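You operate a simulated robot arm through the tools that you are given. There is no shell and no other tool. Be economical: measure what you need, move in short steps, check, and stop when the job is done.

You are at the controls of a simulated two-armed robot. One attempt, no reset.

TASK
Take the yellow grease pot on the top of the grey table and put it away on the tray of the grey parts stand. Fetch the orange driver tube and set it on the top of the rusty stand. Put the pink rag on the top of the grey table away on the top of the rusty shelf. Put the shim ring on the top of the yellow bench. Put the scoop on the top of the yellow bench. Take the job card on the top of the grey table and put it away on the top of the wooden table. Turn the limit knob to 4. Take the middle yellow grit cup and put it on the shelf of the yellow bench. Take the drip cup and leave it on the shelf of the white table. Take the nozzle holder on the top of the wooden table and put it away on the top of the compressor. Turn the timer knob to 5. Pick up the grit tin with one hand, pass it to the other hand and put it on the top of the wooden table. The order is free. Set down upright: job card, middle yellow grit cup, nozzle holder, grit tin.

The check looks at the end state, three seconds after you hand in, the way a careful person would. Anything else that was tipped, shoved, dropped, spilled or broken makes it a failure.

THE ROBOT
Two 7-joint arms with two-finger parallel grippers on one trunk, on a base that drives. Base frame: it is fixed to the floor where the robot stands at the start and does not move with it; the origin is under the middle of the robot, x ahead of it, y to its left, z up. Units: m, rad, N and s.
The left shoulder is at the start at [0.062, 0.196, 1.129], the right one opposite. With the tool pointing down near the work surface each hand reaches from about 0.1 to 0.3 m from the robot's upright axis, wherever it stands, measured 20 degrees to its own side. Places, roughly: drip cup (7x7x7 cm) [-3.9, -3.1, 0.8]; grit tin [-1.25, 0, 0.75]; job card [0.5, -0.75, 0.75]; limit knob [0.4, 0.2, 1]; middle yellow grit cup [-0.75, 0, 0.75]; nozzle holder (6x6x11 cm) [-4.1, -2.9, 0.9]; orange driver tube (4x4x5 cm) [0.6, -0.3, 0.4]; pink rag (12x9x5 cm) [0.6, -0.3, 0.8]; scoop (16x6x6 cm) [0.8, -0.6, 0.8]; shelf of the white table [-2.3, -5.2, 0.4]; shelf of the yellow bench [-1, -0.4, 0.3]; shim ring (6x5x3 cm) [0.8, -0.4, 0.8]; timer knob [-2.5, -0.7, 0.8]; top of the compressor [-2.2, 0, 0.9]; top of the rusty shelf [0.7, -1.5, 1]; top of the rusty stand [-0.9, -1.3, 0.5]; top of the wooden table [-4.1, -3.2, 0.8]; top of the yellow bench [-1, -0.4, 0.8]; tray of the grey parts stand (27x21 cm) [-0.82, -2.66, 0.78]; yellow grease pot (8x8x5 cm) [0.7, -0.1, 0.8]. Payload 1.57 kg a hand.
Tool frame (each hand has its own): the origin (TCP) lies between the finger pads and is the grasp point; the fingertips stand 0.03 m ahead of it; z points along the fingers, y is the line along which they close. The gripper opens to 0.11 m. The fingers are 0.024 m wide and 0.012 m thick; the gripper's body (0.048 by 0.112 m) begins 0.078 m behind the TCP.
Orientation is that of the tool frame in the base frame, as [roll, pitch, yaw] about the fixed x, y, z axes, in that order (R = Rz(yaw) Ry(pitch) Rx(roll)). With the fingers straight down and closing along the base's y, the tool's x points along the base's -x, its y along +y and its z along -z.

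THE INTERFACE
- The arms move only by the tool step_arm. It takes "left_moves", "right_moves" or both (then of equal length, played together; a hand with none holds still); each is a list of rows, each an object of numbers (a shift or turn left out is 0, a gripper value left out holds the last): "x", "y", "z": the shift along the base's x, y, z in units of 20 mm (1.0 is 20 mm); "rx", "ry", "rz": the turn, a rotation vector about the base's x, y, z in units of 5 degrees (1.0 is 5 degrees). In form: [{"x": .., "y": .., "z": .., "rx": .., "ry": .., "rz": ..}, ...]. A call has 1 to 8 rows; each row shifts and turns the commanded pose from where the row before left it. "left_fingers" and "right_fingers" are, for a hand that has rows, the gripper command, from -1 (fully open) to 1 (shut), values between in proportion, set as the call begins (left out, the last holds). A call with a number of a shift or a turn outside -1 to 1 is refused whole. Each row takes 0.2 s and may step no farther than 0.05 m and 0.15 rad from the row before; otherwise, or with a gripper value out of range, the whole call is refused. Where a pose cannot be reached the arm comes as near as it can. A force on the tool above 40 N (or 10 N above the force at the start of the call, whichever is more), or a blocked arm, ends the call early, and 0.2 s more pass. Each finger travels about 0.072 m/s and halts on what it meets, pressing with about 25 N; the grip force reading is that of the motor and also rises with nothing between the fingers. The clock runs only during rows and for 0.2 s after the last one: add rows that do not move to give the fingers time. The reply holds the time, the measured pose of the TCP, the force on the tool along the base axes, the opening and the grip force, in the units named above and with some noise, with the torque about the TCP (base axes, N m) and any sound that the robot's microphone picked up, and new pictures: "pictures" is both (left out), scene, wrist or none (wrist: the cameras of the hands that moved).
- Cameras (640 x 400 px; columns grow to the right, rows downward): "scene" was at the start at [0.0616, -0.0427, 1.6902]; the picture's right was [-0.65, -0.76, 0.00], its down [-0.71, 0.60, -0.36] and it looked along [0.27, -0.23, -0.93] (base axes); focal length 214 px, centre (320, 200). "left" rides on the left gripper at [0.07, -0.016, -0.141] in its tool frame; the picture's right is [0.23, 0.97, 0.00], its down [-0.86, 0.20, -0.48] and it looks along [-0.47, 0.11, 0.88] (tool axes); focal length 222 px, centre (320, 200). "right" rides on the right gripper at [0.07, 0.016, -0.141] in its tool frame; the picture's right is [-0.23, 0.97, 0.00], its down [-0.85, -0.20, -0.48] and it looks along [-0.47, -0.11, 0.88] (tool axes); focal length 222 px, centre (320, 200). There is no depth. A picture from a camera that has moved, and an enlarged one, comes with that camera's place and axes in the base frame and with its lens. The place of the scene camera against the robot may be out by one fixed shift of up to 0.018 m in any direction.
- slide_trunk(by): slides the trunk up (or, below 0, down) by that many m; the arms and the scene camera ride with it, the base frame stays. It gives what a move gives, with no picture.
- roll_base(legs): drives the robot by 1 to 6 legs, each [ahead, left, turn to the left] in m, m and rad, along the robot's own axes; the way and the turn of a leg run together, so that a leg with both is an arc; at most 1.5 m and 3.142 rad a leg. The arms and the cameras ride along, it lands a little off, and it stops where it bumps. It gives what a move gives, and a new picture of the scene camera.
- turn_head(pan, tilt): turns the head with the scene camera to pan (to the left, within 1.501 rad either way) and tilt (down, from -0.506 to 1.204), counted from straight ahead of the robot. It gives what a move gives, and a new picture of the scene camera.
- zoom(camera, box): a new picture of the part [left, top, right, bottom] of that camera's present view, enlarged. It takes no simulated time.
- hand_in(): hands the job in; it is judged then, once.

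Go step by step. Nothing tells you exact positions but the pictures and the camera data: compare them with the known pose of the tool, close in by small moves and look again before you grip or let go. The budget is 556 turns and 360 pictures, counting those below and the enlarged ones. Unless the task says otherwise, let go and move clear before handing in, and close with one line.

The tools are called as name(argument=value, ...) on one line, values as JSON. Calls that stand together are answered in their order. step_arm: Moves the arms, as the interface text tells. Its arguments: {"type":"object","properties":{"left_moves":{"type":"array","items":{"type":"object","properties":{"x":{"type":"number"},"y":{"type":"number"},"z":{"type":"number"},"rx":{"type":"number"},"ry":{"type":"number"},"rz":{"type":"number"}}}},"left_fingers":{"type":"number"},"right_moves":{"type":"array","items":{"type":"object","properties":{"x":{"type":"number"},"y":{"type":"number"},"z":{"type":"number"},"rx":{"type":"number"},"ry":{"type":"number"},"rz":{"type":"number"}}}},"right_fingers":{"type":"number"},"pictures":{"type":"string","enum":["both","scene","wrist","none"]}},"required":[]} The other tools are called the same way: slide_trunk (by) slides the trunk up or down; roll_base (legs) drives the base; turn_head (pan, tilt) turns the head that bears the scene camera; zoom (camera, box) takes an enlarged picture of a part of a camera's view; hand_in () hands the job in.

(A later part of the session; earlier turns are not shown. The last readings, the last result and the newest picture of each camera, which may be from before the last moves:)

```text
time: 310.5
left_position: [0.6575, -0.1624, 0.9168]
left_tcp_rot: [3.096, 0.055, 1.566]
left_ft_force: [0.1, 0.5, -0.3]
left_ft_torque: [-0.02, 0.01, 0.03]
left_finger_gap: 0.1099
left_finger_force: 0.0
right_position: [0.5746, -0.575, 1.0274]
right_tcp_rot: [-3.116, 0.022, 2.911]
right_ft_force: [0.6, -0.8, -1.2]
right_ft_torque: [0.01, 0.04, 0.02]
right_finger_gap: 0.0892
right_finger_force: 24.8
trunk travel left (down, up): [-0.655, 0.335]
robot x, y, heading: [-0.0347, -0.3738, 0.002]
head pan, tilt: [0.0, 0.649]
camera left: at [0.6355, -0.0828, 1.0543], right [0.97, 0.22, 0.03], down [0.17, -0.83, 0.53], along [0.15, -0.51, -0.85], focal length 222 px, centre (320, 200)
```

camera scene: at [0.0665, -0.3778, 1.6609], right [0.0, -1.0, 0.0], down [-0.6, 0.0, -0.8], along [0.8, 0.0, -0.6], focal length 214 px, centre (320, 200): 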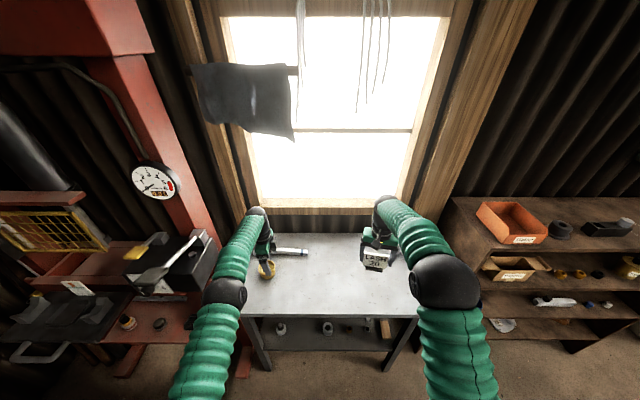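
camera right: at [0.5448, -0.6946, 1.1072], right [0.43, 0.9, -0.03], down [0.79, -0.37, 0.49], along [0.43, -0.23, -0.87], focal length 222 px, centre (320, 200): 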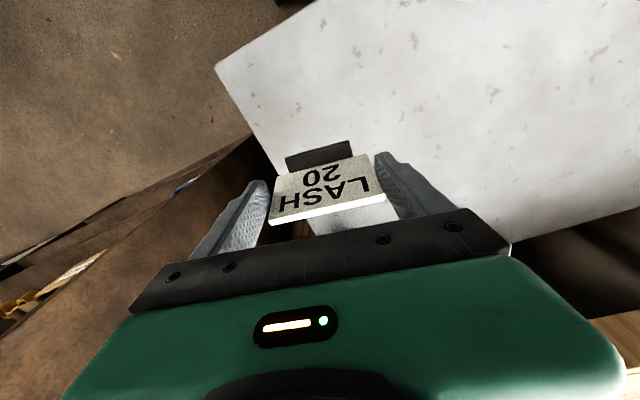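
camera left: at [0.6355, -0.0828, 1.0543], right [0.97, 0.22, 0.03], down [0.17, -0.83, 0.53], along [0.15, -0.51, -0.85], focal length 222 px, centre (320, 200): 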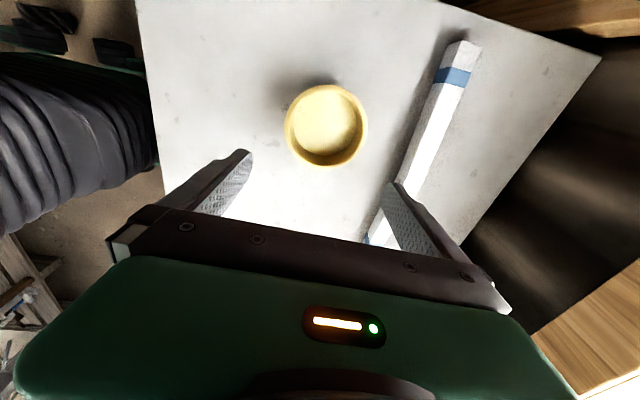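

roll_base(legs=[[0, 0.036, 0]])

step_arm(left_moves=[{"z": -0.5}, {"z": -0.5}, {}], pictures="wrist")

```text
time: 311.3
left_position: [0.6592, -0.1404, 0.9195]
left_tcp_rot: [3.097, 0.044, 1.562]
left_ft_force: [0.1, -1.3, 0.6]
left_ft_torque: [0.12, 0.01, 0.02]
left_finger_gap: 0.1101
left_finger_force: 0.0
right_position: [0.5759, -0.557, 1.0246]
right_tcp_rot: [-3.126, 0.019, 2.906]
right_ft_force: [0.5, -1.7, -0.5]
right_ft_torque: [0.09, 0.0, 0.0]
right_finger_gap: 0.0891
right_finger_force: 24.9
trunk travel left (down, up): [-0.655, 0.335]
robot x, y, heading: [-0.0362, -0.3373, 0.001]
head pan, tilt: [0.0, 0.649]
camera scene: at [0.0741, -0.3568, 1.6602], right [0.0, -1.0, -0.01], down [-0.61, 0.0, -0.79], along [0.79, 0.01, -0.61], focal length 214 px, centre (320, 200)
```

scene: 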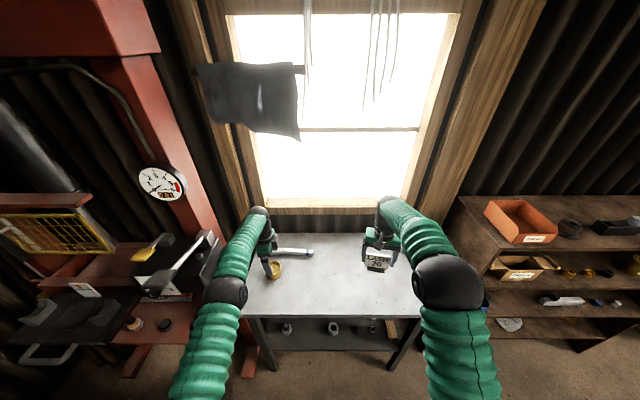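

```text
time: 312.1
left_position: [0.6588, -0.1418, 0.903]
left_tcp_rot: [3.094, 0.043, 1.56]
left_ft_force: [0.7, -0.8, 0.4]
left_ft_torque: [0.08, 0.01, 0.05]
left_finger_gap: 0.11
left_finger_force: 0.0
right_position: [0.5724, -0.5576, 1.0252]
right_tcp_rot: [-3.126, 0.022, 2.906]
right_ft_force: [-0.1, 0.0, -0.9]
right_ft_torque: [0.07, 0.03, -0.03]
right_finger_gap: 0.0889
right_finger_force: 24.8
trunk travel left (down, up): [-0.655, 0.335]
robot x, y, heading: [-0.0358, -0.3364, 0.001]
head pan, tilt: [0.0, 0.649]
camera left: at [0.6371, -0.0651, 1.0396], right [0.98, 0.22, 0.04], down [0.17, -0.83, 0.52], along [0.15, -0.51, -0.85], focal length 222 px, centre (320, 200)
```

left: 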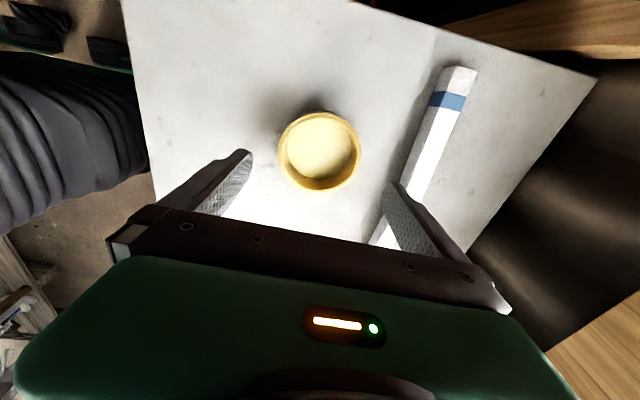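

step_arm(left_moves=[{"z": -1}, {"z": -1}, {"z": -1}, {}, {}], pictures="wrist")

```text
time: 313.3
left_position: [0.6587, -0.1311, 0.8393]
left_tcp_rot: [3.096, 0.051, 1.562]
left_ft_force: [-0.1, -0.6, 0.2]
left_ft_torque: [-0.02, 0.02, -0.01]
left_finger_gap: 0.1102
left_finger_force: 0.2
right_position: [0.573, -0.5452, 1.0276]
right_tcp_rot: [-3.117, 0.025, 2.907]
right_ft_force: [0.3, 0.2, -0.4]
right_ft_torque: [0.02, 0.03, 0.01]
right_finger_gap: 0.0893
right_finger_force: 25.2
trunk travel left (down, up): [-0.655, 0.335]
robot x, y, heading: [-0.0379, -0.3368, 0.0]
head pan, tilt: [0.0, 0.649]
camera left: at [0.6365, -0.0535, 0.9761], right [0.97, 0.22, 0.03], down [0.17, -0.83, 0.53], along [0.15, -0.51, -0.85], focal length 222 px, centre (320, 200)
```

left: 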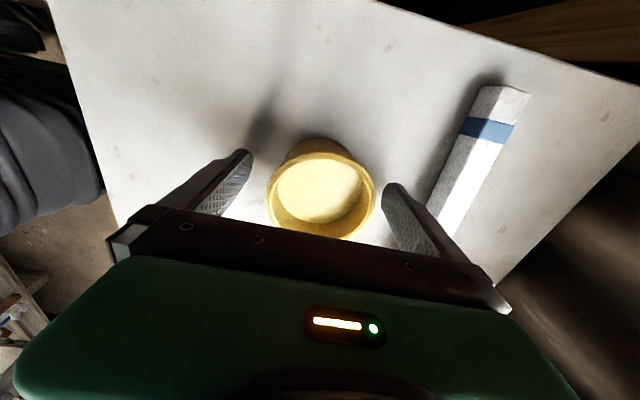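

Pot lies centred between the fingers; close and lift.

step_arm(left_moves=[{}, {}, {}, {}], left_fingers=1, pictures="none")

step_arm(left_moves=[{"z": 0.5}, {"z": 1}, {"z": 1}, {"z": 1}, {"z": 1}], pictures="wrist")

```text
time: 314.3
left_position: [0.6586, -0.1337, 0.8398]
left_tcp_rot: [3.094, 0.052, 1.562]
left_ft_force: [-0.1, 0.4, 0.0]
left_ft_torque: [0.02, -0.01, -0.01]
left_finger_gap: 0.0727
left_finger_force: 24.7
right_position: [0.5723, -0.5466, 1.0274]
right_tcp_rot: [-3.119, 0.024, 2.912]
right_ft_force: [0.2, -0.9, -1.9]
right_ft_torque: [-0.03, 0.02, -0.03]
right_finger_gap: 0.0892
right_finger_force: 24.6
trunk travel left (down, up): [-0.655, 0.335]
robot x, y, heading: [-0.0321, -0.3414, 0.009]
head pan, tilt: [0.0, 0.649]
```

```text
time: 315.5
left_position: [0.6573, -0.1334, 0.9302]
left_tcp_rot: [3.094, 0.052, 1.562]
left_ft_force: [0.5, -0.4, -1.3]
left_ft_torque: [0.0, 0.02, -0.01]
left_finger_gap: 0.0728
left_finger_force: 25.0
right_position: [0.5722, -0.5494, 1.028]
right_tcp_rot: [-3.12, 0.025, 2.908]
right_ft_force: [0.1, -0.5, -1.3]
right_ft_torque: [0.01, 0.02, 0.0]
right_finger_gap: 0.0889
right_finger_force: 24.9
trunk travel left (down, up): [-0.655, 0.335]
robot x, y, heading: [-0.0349, -0.3449, 0.003]
head pan, tilt: [0.0, 0.649]
camera left: at [0.6357, -0.0563, 1.0677], right [0.97, 0.22, 0.03], down [0.17, -0.83, 0.53], along [0.15, -0.51, -0.85], focal length 222 px, centre (320, 200)
```

left: 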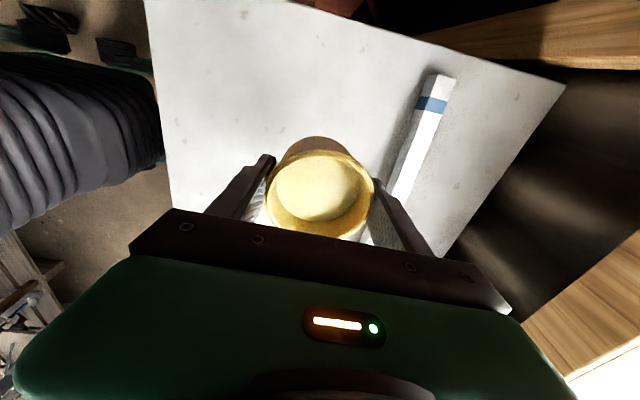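

Pot held. I travel towards the grey parts stand.

slide_trunk(by=0.12)

roll_base(legs=[[-0.3, 0, 0], [0, -1.4, 0], [0, 0, -1.57]])

turn_head(pan=-0.5, tilt=0.55)

```text
time: 317.0
left_position: [0.6589, -0.1334, 1.0491]
left_tcp_rot: [3.095, 0.049, 1.562]
left_ft_force: [0.0, -0.6, -1.3]
left_ft_torque: [0.03, -0.05, -0.01]
left_finger_gap: 0.0726
left_finger_force: 25.3
right_position: [0.5729, -0.5476, 1.1471]
right_tcp_rot: [-3.12, 0.024, 2.909]
right_ft_force: [0.1, 0.2, -1.6]
right_ft_torque: [-0.01, 0.01, -0.01]
right_finger_gap: 0.0894
right_finger_force: 25.2
trunk travel left (down, up): [-0.775, 0.215]
robot x, y, heading: [-0.0329, -0.3401, 0.008]
head pan, tilt: [0.0, 0.649]
```

```text
time: 329.4
left_position: [-0.126, -2.4144, 1.0498]
left_tcp_rot: [3.095, 0.052, -0.005]
left_ft_force: [1.2, 0.2, -1.6]
left_ft_torque: [0.0, -0.02, -0.02]
left_finger_gap: 0.0723
left_finger_force: 25.5
right_position: [-0.5405, -2.3291, 1.1477]
right_tcp_rot: [-3.119, 0.023, 1.34]
right_ft_force: [0.3, -0.1, -1.0]
right_ft_torque: [0.01, 0.0, 0.03]
right_finger_gap: 0.0891
right_finger_force: 24.9
trunk travel left (down, up): [-0.775, 0.215]
robot x, y, heading: [-0.3351, -1.7243, -1.567]
head pan, tilt: [0.0, 0.649]
camera scene: at [-0.3483, -1.8493, 1.7803], right [-1.0, -0.01, 0.0], down [0.0, 0.61, -0.79], along [0.0, -0.79, -0.61], focal length 214 px, centre (320, 200)
```

scene: 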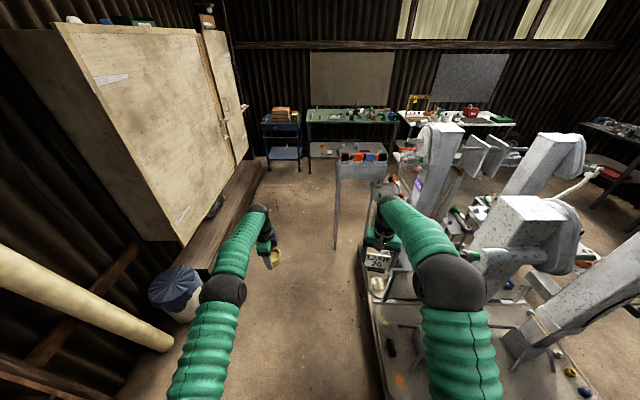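

```text
time: 330.3
left_position: [-0.128, -2.4141, 1.052]
left_tcp_rot: [3.094, 0.051, -0.007]
left_ft_force: [-0.3, -0.1, -1.7]
left_ft_torque: [-0.01, -0.03, -0.03]
left_finger_gap: 0.0718
left_finger_force: 25.3
right_position: [-0.5408, -2.3281, 1.1489]
right_tcp_rot: [-3.121, 0.025, 1.338]
right_ft_force: [0.1, -0.8, -0.8]
right_ft_torque: [0.02, 0.01, 0.01]
right_finger_gap: 0.0891
right_finger_force: 24.8
trunk travel left (down, up): [-0.775, 0.215]
robot x, y, heading: [-0.3345, -1.7237, -1.562]
head pan, tilt: [-0.499, 0.55]
camera scene: at [-0.3918, -1.8412, 1.7891], right [-0.88, 0.47, 0.0], down [0.25, 0.46, -0.85], along [-0.4, -0.75, -0.53], focal length 214 px, centre (320, 200)
```

scene: 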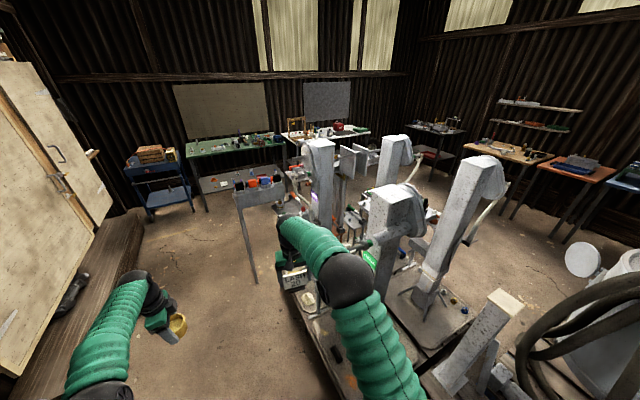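

roll_base(legs=[[0, -0.45, 0]])

turn_head(pan=0.0, tilt=0.9)

```text
time: 332.0
left_position: [-0.3427, -2.396, 1.0639]
left_tcp_rot: [3.091, 0.014, -0.082]
left_ft_force: [-1.9, -0.9, -1.2]
left_ft_torque: [0.02, -0.13, 0.0]
left_finger_gap: 0.0723
left_finger_force: 24.9
right_position: [-0.7414, -2.2757, 1.1483]
right_tcp_rot: [3.109, 0.031, 1.271]
right_ft_force: [-0.1, 0.6, 0.6]
right_ft_torque: [-0.1, 0.0, -0.03]
right_finger_gap: 0.0902
right_finger_force: 25.3
trunk travel left (down, up): [-0.775, 0.215]
robot x, y, heading: [-0.4601, -1.6964, -1.646]
head pan, tilt: [-0.499, 0.55]
stopped in leg 1: the robot was blocked; the commanded pose is now the measured one
camera scene: at [-0.5122, -1.816, 1.7892], right [-0.84, 0.54, 0.01], down [0.27, 0.44, -0.85], along [-0.47, -0.71, -0.52], focal length 214 px, centre (320, 200)
```

scene: 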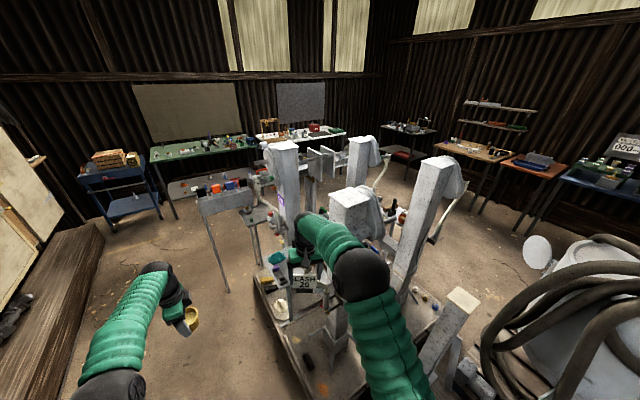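

```text
time: 332.9
left_position: [-0.3406, -2.3932, 1.0646]
left_tcp_rot: [3.087, 0.016, -0.082]
left_ft_force: [-0.2, 0.5, -0.5]
left_ft_torque: [0.0, -0.01, -0.01]
left_finger_gap: 0.0723
left_finger_force: 25.1
right_position: [-0.7385, -2.274, 1.1483]
right_tcp_rot: [3.109, 0.032, 1.273]
right_ft_force: [0.8, -0.4, 0.3]
right_ft_torque: [-0.03, 0.0, 0.02]
right_finger_gap: 0.0904
right_finger_force: 25.0
trunk travel left (down, up): [-0.775, 0.215]
robot x, y, heading: [-0.4653, -1.6959, -1.645]
head pan, tilt: [0.0, 0.901]
camera scene: at [-0.4813, -1.8074, 1.7602], right [-1.0, 0.07, 0.0], down [0.06, 0.78, -0.62], along [-0.05, -0.62, -0.78], focal length 214 px, centre (320, 200)
```

scene: 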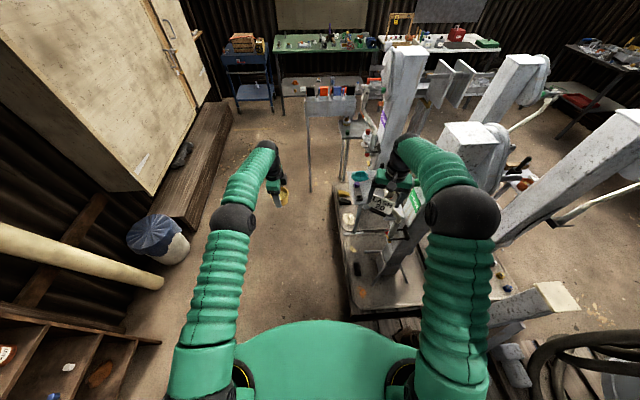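

zoom(camera="scene", box=[290, 70, 450, 250])

```text
2.22 times, centred on (370, 160) of scene
camera zoom: at [-0.4813, -1.8074, 1.7602], right [-1.0, 0.07, 0.0], down [0.06, 0.78, -0.62], along [-0.05, -0.62, -0.78], focal length 477 px, centre (209, 289)
```

zoom: 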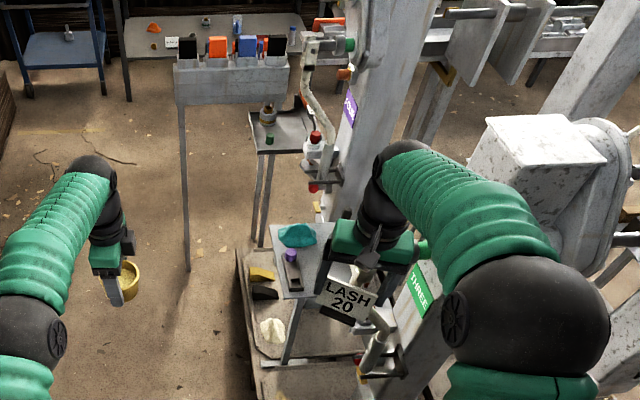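

The tray (z 0.78) is at (-0.82,-2.67) beside column THREE. I retract the right hand and go alongside to face it.

step_arm(right_moves=[{"y": 1, "x": 0.1}, {"y": 1, "x": 0.1}, {"y": 1, "x": 0.1}, {"y": 1, "x": 0.1}, {"y": 1, "x": 0.1}, {"y": 1, "x": 0.1}, {"y": 1, "x": 0.1}, {"y": 1, "x": 0.1}], pictures="none")

step_arm(right_moves=[{"y": 1}, {"y": 1}, {"y": 1}, {"y": 1}, {"y": 1}, {"z": 1}, {"z": 1}, {"z": 1}], pictures="none")

roll_base(legs=[[0, 0.25, 0.075], [0.72, 0, 0]])

```text
time: 334.8
left_position: [-0.3389, -2.394, 1.0638]
left_tcp_rot: [3.086, 0.017, -0.081]
left_ft_force: [0.1, -0.5, -1.7]
left_ft_torque: [-0.02, 0.0, -0.02]
left_finger_gap: 0.0717
left_finger_force: 25.2
right_position: [-0.7192, -2.1125, 1.1489]
right_tcp_rot: [3.109, 0.031, 1.274]
right_ft_force: [-0.5, 0.2, -0.5]
right_ft_torque: [0.01, 0.04, 0.0]
right_finger_gap: 0.09
right_finger_force: 24.9
trunk travel left (down, up): [-0.775, 0.215]
robot x, y, heading: [-0.4639, -1.6935, -1.644]
head pan, tilt: [0.0, 0.901]
```

```text
time: 336.6
left_position: [-0.3378, -2.3954, 1.0624]
left_tcp_rot: [3.088, 0.018, -0.08]
left_ft_force: [0.4, 0.5, -1.1]
left_ft_torque: [-0.02, 0.02, 0.0]
left_finger_gap: 0.0714
left_finger_force: 24.9
right_position: [-0.7198, -2.0144, 1.2096]
right_tcp_rot: [3.113, 0.032, 1.272]
right_ft_force: [-0.2, 0.0, -1.0]
right_ft_torque: [0.01, 0.02, 0.0]
right_finger_gap: 0.0896
right_finger_force: 25.1
trunk travel left (down, up): [-0.775, 0.215]
robot x, y, heading: [-0.4629, -1.6944, -1.644]
head pan, tilt: [0.0, 0.901]
```

```text
time: 341.9
left_position: [-0.035, -3.1198, 1.0634]
left_tcp_rot: [3.089, 0.015, -0.003]
left_ft_force: [-0.1, 0.4, -1.8]
left_ft_torque: [-0.01, 0.0, 0.05]
left_finger_gap: 0.071
left_finger_force: 25.5
right_position: [-0.4438, -2.7693, 1.2091]
right_tcp_rot: [3.109, 0.031, 1.352]
right_ft_force: [0.3, 0.5, -2.1]
right_ft_torque: [-0.03, -0.01, -0.02]
right_finger_gap: 0.0894
right_finger_force: 25.0
trunk travel left (down, up): [-0.775, 0.215]
robot x, y, heading: [-0.2107, -2.4329, -1.566]
head pan, tilt: [0.0, 0.901]
camera scene: at [-0.2268, -2.5445, 1.7601], right [-1.0, -0.01, 0.0], down [0.0, 0.78, -0.62], along [0.0, -0.62, -0.78], focal length 214 px, centre (320, 200)
```

scene: 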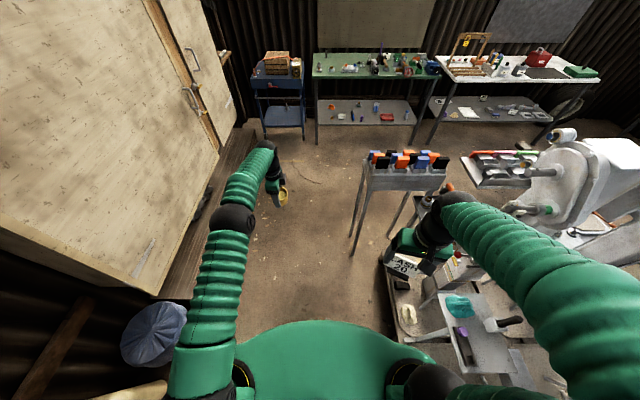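

roll_base(legs=[[0, 0.2, 0], [0, 0, -1.57]])

zoom(camera="scene", box=[160, 120, 460, 320])

```text
time: 347.4
left_position: [-0.6995, -2.6059, 1.0633]
left_tcp_rot: [3.088, 0.018, -1.581]
left_ft_force: [0.7, 0.2, -0.9]
left_ft_torque: [0.03, -0.01, 0.01]
left_finger_gap: 0.0709
left_finger_force: 25.4
right_position: [-0.3498, -2.1978, 1.2103]
right_tcp_rot: [3.11, 0.032, -0.225]
right_ft_force: [0.7, -0.9, -0.3]
right_ft_torque: [0.02, -0.02, 0.02]
right_finger_gap: 0.0891
right_finger_force: 25.1
trunk travel left (down, up): [-0.775, 0.215]
robot x, y, heading: [-0.0134, -2.4326, 3.137]
head pan, tilt: [0.0, 0.901]
camera scene: at [-0.1371, -2.4366, 1.7599], right [0.0, 1.0, 0.0], down [0.79, 0.0, -0.62], along [-0.62, 0.0, -0.79], focal length 214 px, centre (320, 200)
```

scene: 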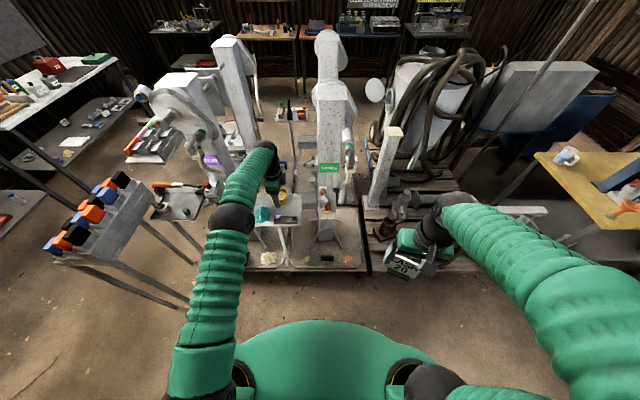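

```text
2.00 times, centred on (310, 220) of scene
camera zoom: at [-0.1371, -2.4366, 1.7599], right [0.0, 1.0, 0.0], down [0.79, 0.0, -0.62], along [-0.62, 0.0, -0.79], focal length 429 px, centre (340, 160)
```

zoom: 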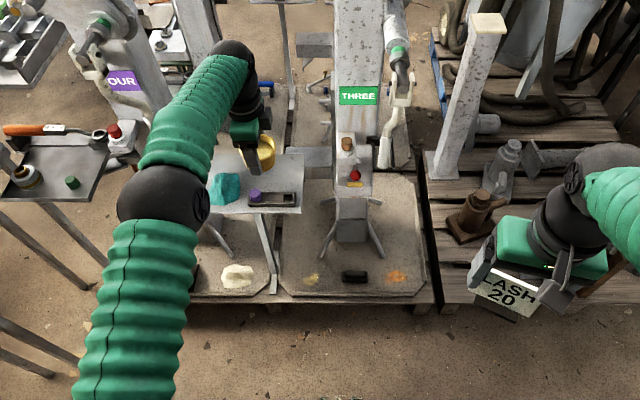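

Free place on the tray's back right half, about (-0.875,-2.61). I drive forward and check from the wrist camera.

roll_base(legs=[[0.175, 0, 0]])

zoom(camera="left", box=[0, 0, 640, 400])

zoom(camera="scene", box=[220, 140, 360, 260])

```text
time: 348.9
left_position: [-0.8709, -2.6061, 1.0682]
left_tcp_rot: [3.082, 0.018, -1.579]
left_ft_force: [0.4, 0.7, -0.6]
left_ft_torque: [0.01, 0.02, -0.02]
left_finger_gap: 0.0709
left_finger_force: 24.4
right_position: [-0.519, -2.197, 1.2103]
right_tcp_rot: [3.109, 0.035, -0.224]
right_ft_force: [-0.1, 0.4, -0.8]
right_ft_torque: [0.0, 0.0, -0.03]
right_finger_gap: 0.0888
right_finger_force: 25.4
trunk travel left (down, up): [-0.775, 0.215]
robot x, y, heading: [-0.1877, -2.4296, -3.138]
head pan, tilt: [0.0, 0.901]
camera scene: at [-0.3058, -2.435, 1.7603], right [0.0, 1.0, 0.0], down [0.78, 0.0, -0.62], along [-0.62, 0.0, -0.78], focal length 214 px, centre (320, 200)
```

scene: 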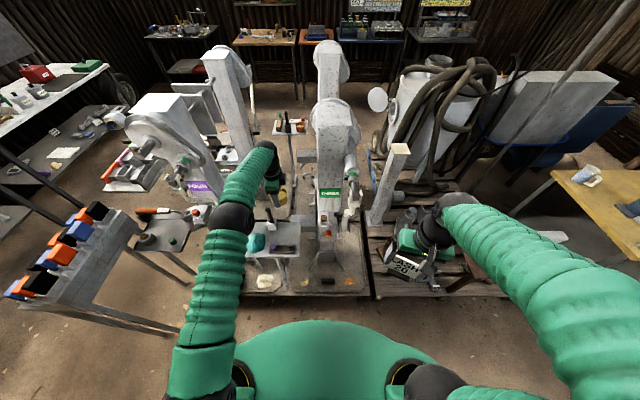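

```text
1.00 times, centred on (320, 200) of left (not enlarged: the box is as wide or as high as the picture)
camera zoom: at [-0.8468, -2.6775, 1.2065], right [-0.97, -0.22, 0.05], down [-0.16, 0.85, 0.5], along [-0.16, 0.48, -0.86], focal length 222 px, centre (320, 200)
```

zoom: 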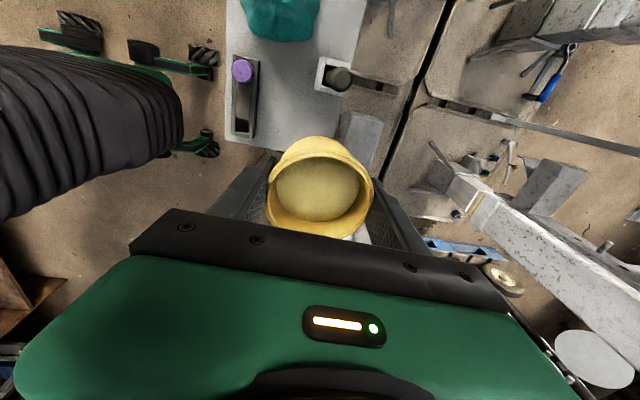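

```text
3.33 times, centred on (290, 200) of scene
camera zoom: at [-0.3058, -2.435, 1.7603], right [0.0, 1.0, 0.0], down [0.78, 0.0, -0.62], along [-0.62, 0.0, -0.78], focal length 715 px, centre (420, 200)
```

zoom: 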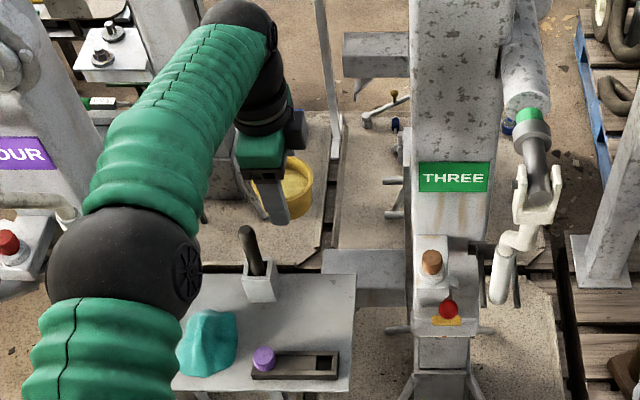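

step_arm(left_moves=[{"y": 0.8, "x": 0.3, "z": -1}, {"z": -1}, {"z": -1}, {"z": -1}, {"z": -1}, {"z": -1}, {"z": -1}, {"z": -1}], pictures="wrist")

```text
time: 350.6
left_position: [-0.8679, -2.5913, 0.9061]
left_tcp_rot: [3.086, 0.015, -1.58]
left_ft_force: [0.2, -0.9, -0.7]
left_ft_torque: [0.03, -0.03, -0.02]
left_finger_gap: 0.0708
left_finger_force: 24.5
right_position: [-0.5215, -2.1972, 1.2103]
right_tcp_rot: [3.109, 0.034, -0.224]
right_ft_force: [0.5, -0.8, -0.9]
right_ft_torque: [0.01, -0.02, 0.01]
right_finger_gap: 0.0887
right_finger_force: 24.5
trunk travel left (down, up): [-0.775, 0.215]
robot x, y, heading: [-0.1841, -2.4306, -3.138]
head pan, tilt: [0.0, 0.901]
camera left: at [-0.8442, -2.6624, 1.0443], right [-0.97, -0.22, 0.05], down [-0.16, 0.85, 0.5], along [-0.15, 0.48, -0.86], focal length 222 px, centre (320, 200)
```

left: 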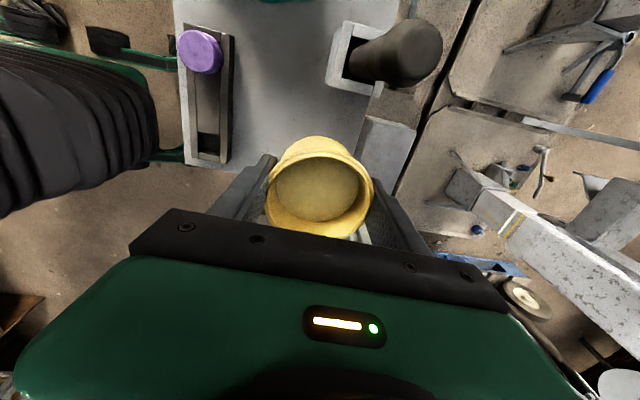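

step_arm(left_moves=[{"z": -1, "y": -0.3}, {"z": -1}, {"z": -1}, {"z": -0.5}, {"z": -0.25}, {"z": -0.25}], pictures="none")

step_arm(left_moves=[{"z": -0.2}, {"z": -0.2}, {"z": -0.2}], pictures="wrist")

```text
time: 352.1
left_position: [-0.8524, -2.5987, 0.8296]
left_tcp_rot: [3.083, 0.015, -1.579]
left_ft_force: [-0.1, 0.0, -1.8]
left_ft_torque: [0.05, 0.03, 0.01]
left_finger_gap: 0.0704
left_finger_force: 24.6
left hand out of reach, approached as far as the arm can: row 2, 3, 6
right_position: [-0.5216, -2.1967, 1.2104]
right_tcp_rot: [3.109, 0.032, -0.225]
right_ft_force: [0.0, 0.8, -0.7]
right_ft_torque: [-0.03, 0.0, 0.01]
right_finger_gap: 0.0882
right_finger_force: 25.0
trunk travel left (down, up): [-0.775, 0.215]
robot x, y, heading: [-0.1855, -2.4265, -3.139]
head pan, tilt: [0.0, 0.901]
```

```text
time: 352.9
left_position: [-0.8483, -2.5985, 0.8201]
left_tcp_rot: [3.083, 0.015, -1.579]
left_ft_force: [-1.9, -0.9, 5.1]
left_ft_torque: [0.14, 0.01, 0.03]
left_finger_gap: 0.0703
left_finger_force: 25.1
left hand out of reach, approached as far as the arm can: row 3
right_position: [-0.5185, -2.1973, 1.2108]
right_tcp_rot: [3.108, 0.034, -0.224]
right_ft_force: [-0.7, 0.0, -0.3]
right_ft_torque: [-0.01, 0.0, 0.01]
right_finger_gap: 0.0883
right_finger_force: 24.7
trunk travel left (down, up): [-0.775, 0.215]
robot x, y, heading: [-0.1876, -2.4311, -3.142]
head pan, tilt: [0.0, 0.901]
camera left: at [-0.8238, -2.6707, 0.9604], right [-0.97, -0.22, 0.05], down [-0.16, 0.85, 0.5], along [-0.16, 0.48, -0.86], focal length 222 px, centre (320, 200)
```

left: 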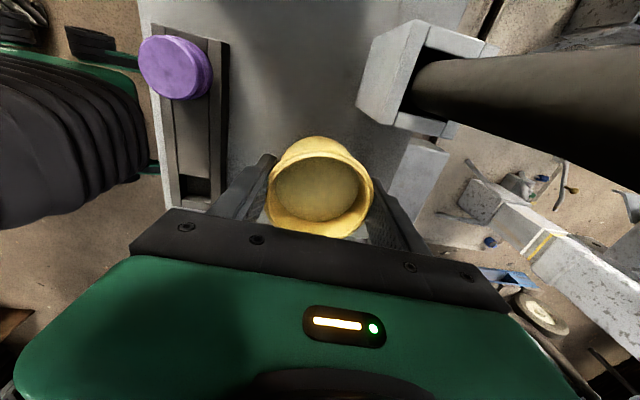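

step_arm(left_moves=[{"z": -0.1}, {}], pictures="none")

step_arm(left_moves=[{}, {}, {}], left_fingers=-0.58, pictures="none")

step_arm(left_moves=[{"z": 0.5}, {"z": 1}, {"z": 1}, {"z": 1}, {"z": 1}, {"z": 1}, {"z": 1}, {"z": 1}], pictures="wrist")

```text
time: 353.4
left_position: [-0.8466, -2.6012, 0.82]
left_tcp_rot: [3.083, 0.014, -1.579]
left_ft_force: [-1.1, -2.7, 11.8]
left_ft_torque: [0.31, -0.06, -0.01]
left_finger_gap: 0.0697
left_finger_force: 25.1
right_position: [-0.5189, -2.198, 1.2117]
right_tcp_rot: [3.11, 0.034, -0.226]
right_ft_force: [1.0, -0.6, -0.7]
right_ft_torque: [0.05, -0.02, -0.03]
right_finger_gap: 0.0883
right_finger_force: 25.3
trunk travel left (down, up): [-0.775, 0.215]
robot x, y, heading: [-0.1891, -2.4339, -3.145]
head pan, tilt: [0.0, 0.901]
```

```text
time: 354.2
left_position: [-0.8467, -2.5986, 0.8181]
left_tcp_rot: [3.085, 0.016, -1.579]
left_ft_force: [0.1, 0.5, -0.5]
left_ft_torque: [-0.01, 0.03, -0.05]
left_finger_gap: 0.0869
left_finger_force: 0.1
right_position: [-0.5205, -2.1969, 1.2104]
right_tcp_rot: [3.108, 0.034, -0.226]
right_ft_force: [-0.3, 0.7, -1.3]
right_ft_torque: [-0.01, -0.03, 0.01]
right_finger_gap: 0.0885
right_finger_force: 25.5
trunk travel left (down, up): [-0.775, 0.215]
robot x, y, heading: [-0.1887, -2.4302, -3.144]
head pan, tilt: [0.0, 0.901]
```

```text
time: 356.1
left_position: [-0.8474, -2.5997, 0.9675]
left_tcp_rot: [3.087, 0.016, -1.58]
left_ft_force: [0.5, -1.0, 0.6]
left_ft_torque: [0.02, 0.03, -0.01]
left_finger_gap: 0.0868
left_finger_force: 0.0
right_position: [-0.5192, -2.1963, 1.2104]
right_tcp_rot: [3.108, 0.033, -0.225]
right_ft_force: [-0.9, 0.0, -1.0]
right_ft_torque: [-0.02, -0.01, -0.02]
right_finger_gap: 0.0883
right_finger_force: 24.9
trunk travel left (down, up): [-0.775, 0.215]
robot x, y, heading: [-0.1874, -2.4313, -3.143]
head pan, tilt: [0.0, 0.901]
camera left: at [-0.8235, -2.6709, 1.1074], right [-0.97, -0.22, 0.05], down [-0.16, 0.85, 0.5], along [-0.15, 0.48, -0.86], focal length 222 px, centre (320, 200)
```

left: 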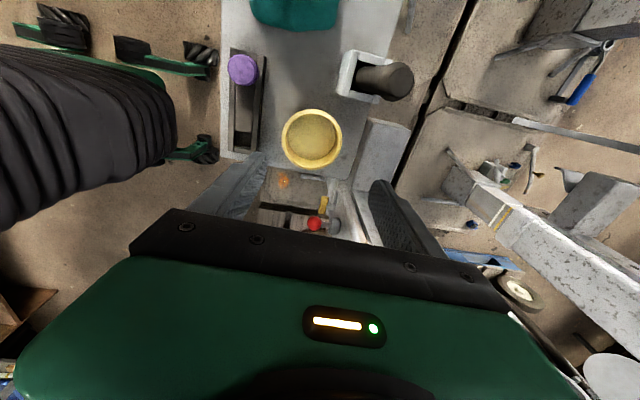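

Pot is on the tray. I raise the left hand, back away and look for a way to the wooden table.

step_arm(left_moves=[{"z": 1}, {"z": 1}, {"z": 1}, {"z": 1}, {"z": 1}, {"z": 1}], left_fingers=-1, pictures="none")

roll_base(legs=[[-0.2, 0, 0], [0, 0, 0.8]])

turn_head(pan=0, tilt=0.4)

```text
time: 357.4
left_position: [-0.8477, -2.5986, 1.0881]
left_tcp_rot: [3.084, 0.015, -1.58]
left_ft_force: [-0.3, -1.1, 0.1]
left_ft_torque: [-0.02, -0.01, 0.0]
left_finger_gap: 0.11
left_finger_force: 0.1
right_position: [-0.5193, -2.1968, 1.2106]
right_tcp_rot: [3.108, 0.034, -0.224]
right_ft_force: [-0.3, 0.1, 0.2]
right_ft_torque: [-0.01, 0.02, 0.03]
right_finger_gap: 0.0882
right_finger_force: 24.8
trunk travel left (down, up): [-0.775, 0.215]
robot x, y, heading: [-0.1875, -2.4366, -3.147]
head pan, tilt: [0.0, 0.901]
```

```text
time: 361.2
left_position: [-0.319, -3.0268, 1.087]
left_tcp_rot: [3.086, 0.015, -0.766]
left_ft_force: [0.5, -0.1, -0.8]
left_ft_torque: [0.0, 0.03, 0.02]
left_finger_gap: 0.11
left_finger_force: 0.1
right_position: [-0.3864, -2.5114, 1.21]
right_tcp_rot: [3.108, 0.034, 0.589]
right_ft_force: [0.7, -0.9, -1.5]
right_ft_torque: [0.02, 0.0, 0.0]
right_finger_gap: 0.0878
right_finger_force: 24.9
trunk travel left (down, up): [-0.775, 0.215]
robot x, y, heading: [0.0128, -2.4327, -2.33]
head pan, tilt: [0.0, 0.901]
camera scene: at [-0.0772, -2.5142, 1.76], right [-0.73, 0.69, 0.0], down [0.54, 0.57, -0.62], along [-0.43, -0.45, -0.79], focal length 214 px, centre (320, 200)
```

scene: 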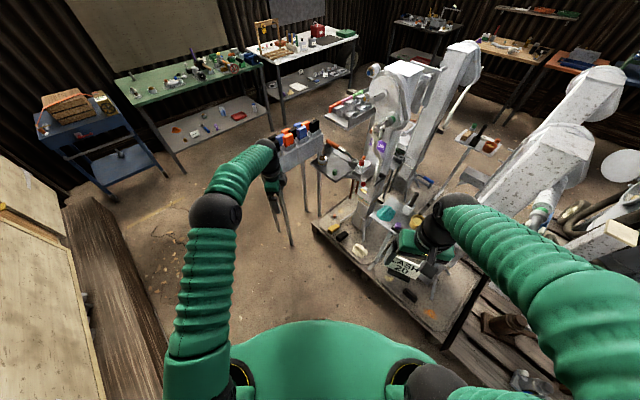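

```text
time: 362.1
left_position: [-0.3179, -3.0245, 1.0886]
left_tcp_rot: [3.085, 0.016, -0.767]
left_ft_force: [-0.4, -0.9, -0.1]
left_ft_torque: [0.03, 0.01, -0.01]
left_finger_gap: 0.1099
left_finger_force: 0.1
right_position: [-0.3849, -2.5101, 1.2119]
right_tcp_rot: [3.109, 0.034, 0.587]
right_ft_force: [-0.5, 0.9, -1.7]
right_ft_torque: [0.0, -0.02, 0.0]
right_finger_gap: 0.0879
right_finger_force: 25.2
trunk travel left (down, up): [-0.775, 0.215]
robot x, y, heading: [0.0144, -2.4283, -2.328]
head pan, tilt: [0.0, 0.4]
camera scene: at [-0.0883, -2.5269, 1.8029], right [-0.73, 0.69, 0.0], down [0.27, 0.28, -0.92], along [-0.63, -0.67, -0.39], focal length 214 px, centre (320, 200)
```

scene: 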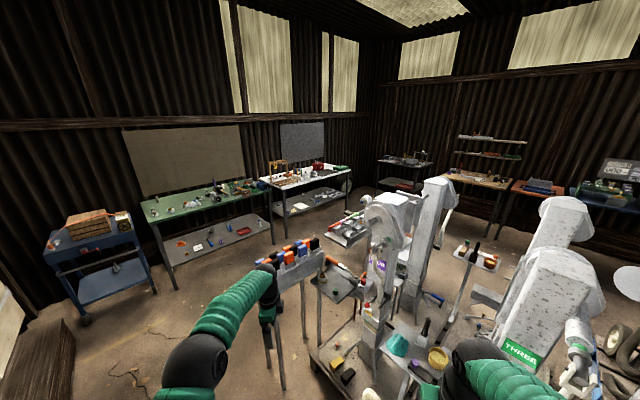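

The corridor is along y≈-4.3 between the parts stands and the wall tables. I drive it.

roll_base(legs=[[0, 0, 0.758], [1.45, 0, 0], [0, 0, -1.57], [0, 0.4, 0]])

```text
time: 377.2
left_position: [-0.648, -4.4404, 1.0886]
left_tcp_rot: [3.084, 0.015, -1.584]
left_ft_force: [-0.1, 0.4, 1.2]
left_ft_torque: [0.0, 0.0, 0.0]
left_finger_gap: 0.11
left_finger_force: 0.0
right_position: [-0.3192, -4.0416, 1.2097]
right_tcp_rot: [3.105, 0.036, -0.23]
right_ft_force: [-0.5, -0.8, -1.8]
right_ft_torque: [0.03, 0.02, 0.0]
right_finger_gap: 0.0874
right_finger_force: 24.1
trunk travel left (down, up): [-0.775, 0.215]
robot x, y, heading: [0.0103, -4.2756, 3.136]
head pan, tilt: [0.0, 0.4]
camera scene: at [-0.1284, -4.277, 1.8029], right [0.01, 1.0, 0.0], down [0.39, -0.01, -0.92], along [-0.92, 0.0, -0.39], focal length 214 px, centre (320, 200)
```

scene: 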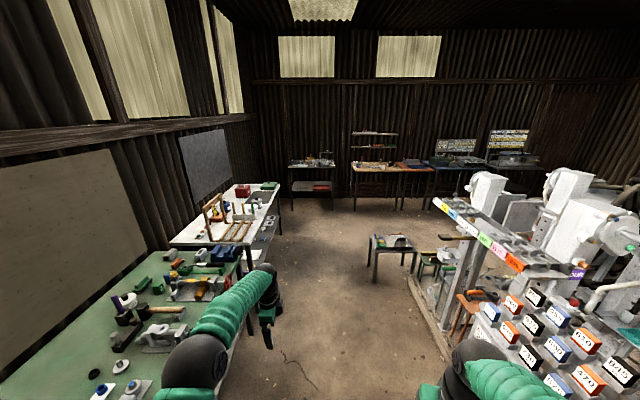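

roll_base(legs=[[1.4, 0.0, 0], [1.3, 0.0, 0]])

```text
time: 390.4
left_position: [-3.3559, -4.4469, 1.0903]
left_tcp_rot: [3.081, 0.017, -1.582]
left_ft_force: [-0.6, 1.2, -0.1]
left_ft_torque: [0.0, 0.05, 0.0]
left_finger_gap: 0.11
left_finger_force: 0.0
right_position: [-3.0263, -4.0457, 1.2106]
right_tcp_rot: [3.108, 0.037, -0.225]
right_ft_force: [-0.8, 0.2, -0.9]
right_ft_torque: [0.02, 0.0, 0.02]
right_finger_gap: 0.0872
right_finger_force: 24.9
trunk travel left (down, up): [-0.775, 0.215]
robot x, y, heading: [-2.6966, -4.2781, 3.14]
head pan, tilt: [0.0, 0.4]
camera scene: at [-2.8372, -4.2841, 1.803], right [0.0, 1.0, 0.0], down [0.39, 0.0, -0.92], along [-0.92, 0.0, -0.39], focal length 214 px, centre (320, 200)
```

scene: 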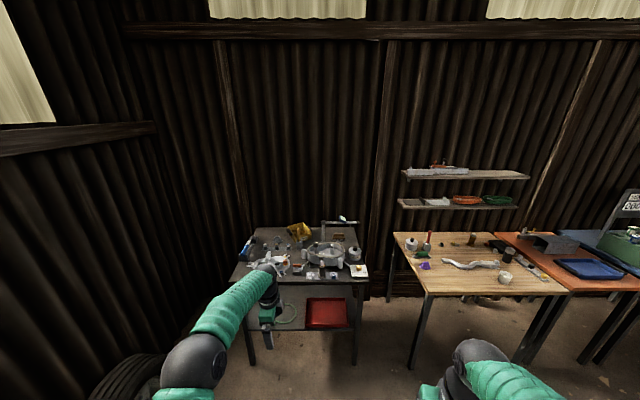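

The wooden table is to the right ahead. I shift in front of it.

roll_base(legs=[[0, -1.05, 0], [0.25, 0, 0]])

zoom(camera="scene", box=[200, 200, 440, 350])

```text
time: 397.2
left_position: [-3.5951, -3.3932, 1.0922]
left_tcp_rot: [3.079, 0.015, -1.592]
left_ft_force: [0.7, 0.2, -0.4]
left_ft_torque: [-0.02, 0.03, -0.01]
left_finger_gap: 0.11
left_finger_force: 0.0
right_position: [-3.2603, -2.9961, 1.2126]
right_tcp_rot: [3.106, 0.042, -0.235]
right_ft_force: [0.5, -0.5, -0.9]
right_ft_torque: [0.0, 0.0, -0.02]
right_finger_gap: 0.0869
right_finger_force: 24.8
trunk travel left (down, up): [-0.775, 0.215]
robot x, y, heading: [-2.9339, -3.235, 3.134]
head pan, tilt: [0.0, 0.4]
camera scene: at [-3.0725, -3.2353, 1.8034], right [0.01, 1.0, 0.0], down [0.39, -0.01, -0.92], along [-0.92, 0.01, -0.39], focal length 214 px, centre (320, 200)
```

scene: 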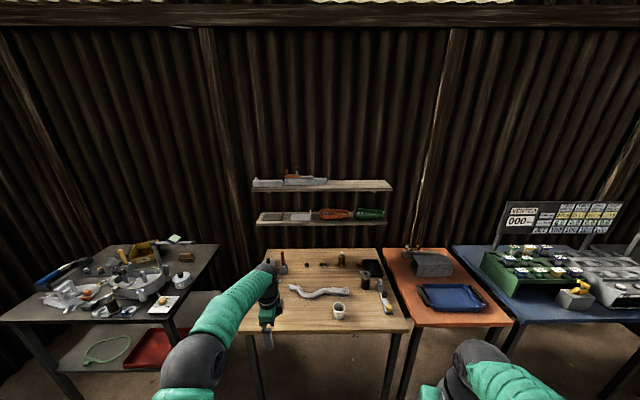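

```text
2.67 times, centred on (320, 275) of scene
camera zoom: at [-3.0725, -3.2353, 1.8034], right [0.01, 1.0, 0.0], down [0.39, -0.01, -0.92], along [-0.92, 0.01, -0.39], focal length 572 px, centre (320, 0)
```

zoom: 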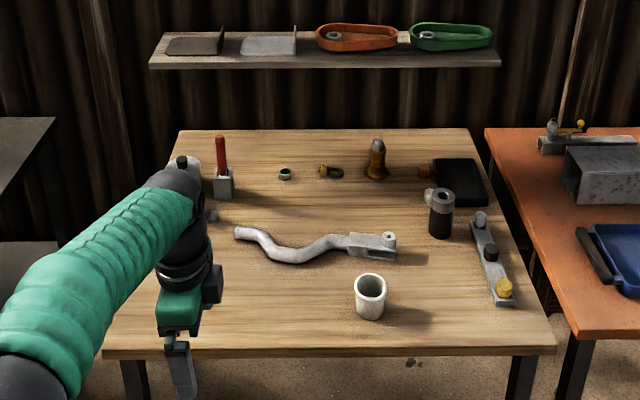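

I see the drip cup at (-3.88,-3.13) and the nozzle holder at (-4.07,-2.95). The card goes to the free front-right spot near (-3.88,-2.98).

roll_base(legs=[[0.25, 0, 0]])

step_arm(right_moves=[{"x": -1, "rz": 0.5, "z": -0.5}, {"x": -1, "rz": 0.5, "z": -0.5}, {"x": -1, "rz": 0.5, "z": -0.5}, {"x": -1, "rz": 0.5, "z": -0.5}, {"x": -1, "rz": 0.4, "z": -0.5}, {"x": -1, "z": -0.5}, {"x": -1, "z": -0.5}, {"x": -1, "z": -0.5}], pictures="none")

step_arm(right_moves=[{"x": -1, "z": -0.5}, {"x": -1, "z": -0.5}, {"x": -1, "z": -0.5}, {"x": -1, "z": -0.5}, {"x": -1, "z": -0.5}, {"x": -1, "z": -0.5}, {"x": -1, "z": -0.5}, {"x": -1, "z": -0.5}], pictures="wrist")

```text
time: 399.0
left_position: [-3.845, -3.3888, 1.0928]
left_tcp_rot: [3.076, 0.018, -1.596]
left_ft_force: [-0.5, -0.1, 0.0]
left_ft_torque: [0.01, 0.02, 0.01]
left_finger_gap: 0.1099
left_finger_force: 0.0
right_position: [-3.5094, -2.9926, 1.2126]
right_tcp_rot: [3.107, 0.04, -0.237]
right_ft_force: [0.9, -1.3, -0.3]
right_ft_torque: [-0.02, -0.01, 0.01]
right_finger_gap: 0.0871
right_finger_force: 24.5
trunk travel left (down, up): [-0.775, 0.215]
robot x, y, heading: [-3.1874, -3.2329, 3.13]
head pan, tilt: [0.0, 0.4]
camera scene: at [-3.3226, -3.2333, 1.8034], right [0.02, 1.0, 0.0], down [0.39, -0.01, -0.92], along [-0.92, 0.01, -0.39], focal length 214 px, centre (320, 200)
```

scene: 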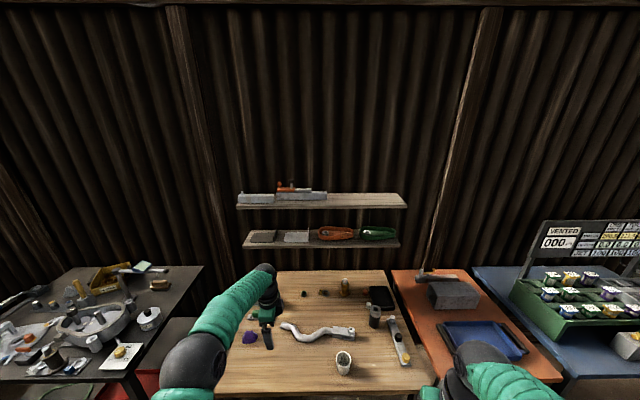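

```text
time: 400.8
left_position: [-3.8478, -3.3873, 1.0907]
left_tcp_rot: [3.082, 0.018, -1.595]
left_ft_force: [-0.1, 0.2, 0.5]
left_ft_torque: [0.0, -0.02, -0.05]
left_finger_gap: 0.11
left_finger_force: 0.1
right_position: [-3.6727, -2.9924, 1.1315]
right_tcp_rot: [3.107, 0.037, -0.03]
right_ft_force: [0.4, 0.0, -0.9]
right_ft_torque: [0.0, -0.01, 0.05]
right_finger_gap: 0.0872
right_finger_force: 25.3
trunk travel left (down, up): [-0.775, 0.215]
robot x, y, heading: [-3.1858, -3.2304, 3.125]
head pan, tilt: [0.0, 0.4]
```

```text
time: 402.6
left_position: [-3.8477, -3.3882, 1.0899]
left_tcp_rot: [3.083, 0.018, -1.595]
left_ft_force: [0.0, -0.7, 0.5]
left_ft_torque: [0.02, -0.01, 0.03]
left_finger_gap: 0.1097
left_finger_force: 0.1
right_position: [-3.8328, -2.992, 1.0501]
right_tcp_rot: [3.107, 0.034, -0.029]
right_ft_force: [0.0, 0.5, -0.9]
right_ft_torque: [-0.02, -0.01, 0.0]
right_finger_gap: 0.0868
right_finger_force: 25.3
trunk travel left (down, up): [-0.775, 0.215]
robot x, y, heading: [-3.1845, -3.2353, 3.126]
head pan, tilt: [0.0, 0.4]
camera right: at [-3.7596, -3.0059, 1.1901], right [-0.26, -0.97, 0.04], down [-0.83, 0.24, 0.5], along [-0.49, 0.09, -0.86], focal length 222 px, centre (320, 200)
```

right: 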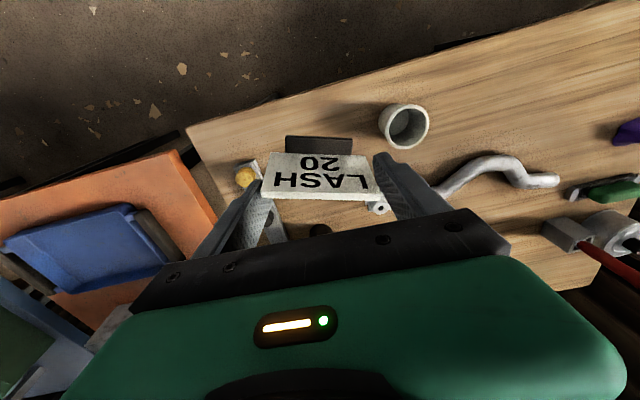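

step_arm(right_moves=[{"x": -0.8, "y": 0.3, "z": -1}, {"z": -1}, {"z": -1}, {"z": -1}, {"z": -1}, {"z": -1}, {"z": -1}, {"z": -0.7}], pictures="wrist")

step_arm(right_moves=[{"z": -0.25}, {"z": -0.25}, {"z": -0.25}], pictures="none")

```text
time: 404.4
left_position: [-3.8471, -3.3877, 1.0908]
left_tcp_rot: [3.08, 0.017, -1.595]
left_ft_force: [-0.2, 0.0, -0.6]
left_ft_torque: [-0.01, -0.02, 0.0]
left_finger_gap: 0.11
left_finger_force: 0.1
right_position: [-3.8486, -2.9873, 0.8964]
right_tcp_rot: [3.108, 0.037, -0.031]
right_ft_force: [0.3, -0.4, -1.2]
right_ft_torque: [0.01, 0.0, 0.01]
right_finger_gap: 0.0869
right_finger_force: 24.8
trunk travel left (down, up): [-0.775, 0.215]
robot x, y, heading: [-3.1864, -3.2333, 3.131]
head pan, tilt: [0.0, 0.4]
camera right: at [-3.7743, -3.0001, 1.0368], right [-0.26, -0.97, 0.04], down [-0.83, 0.24, 0.5], along [-0.5, 0.09, -0.86], focal length 222 px, centre (320, 200)
```

right: 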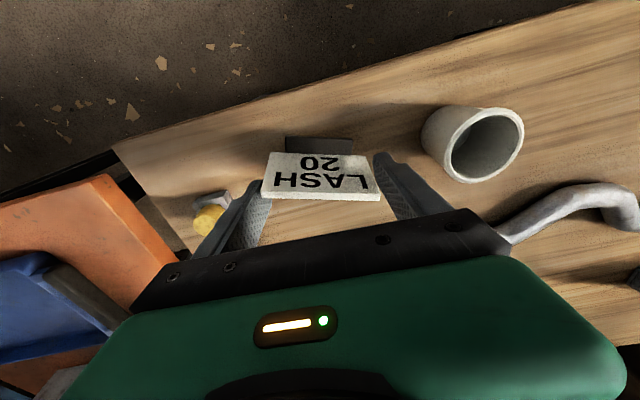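

```text
time: 405.2
left_position: [-3.8464, -3.3884, 1.091]
left_tcp_rot: [3.08, 0.018, -1.595]
left_ft_force: [0.4, 0.2, 0.3]
left_ft_torque: [-0.01, -0.03, 0.01]
left_finger_gap: 0.1099
left_finger_force: 0.2
right_position: [-3.8489, -2.9864, 0.8817]
right_tcp_rot: [3.107, 0.038, -0.03]
right_ft_force: [0.0, 0.7, -2.1]
right_ft_torque: [0.0, 0.03, -0.01]
right_finger_gap: 0.0869
right_finger_force: 24.9
trunk travel left (down, up): [-0.775, 0.215]
robot x, y, heading: [-3.1898, -3.2276, 3.126]
head pan, tilt: [0.0, 0.4]
```

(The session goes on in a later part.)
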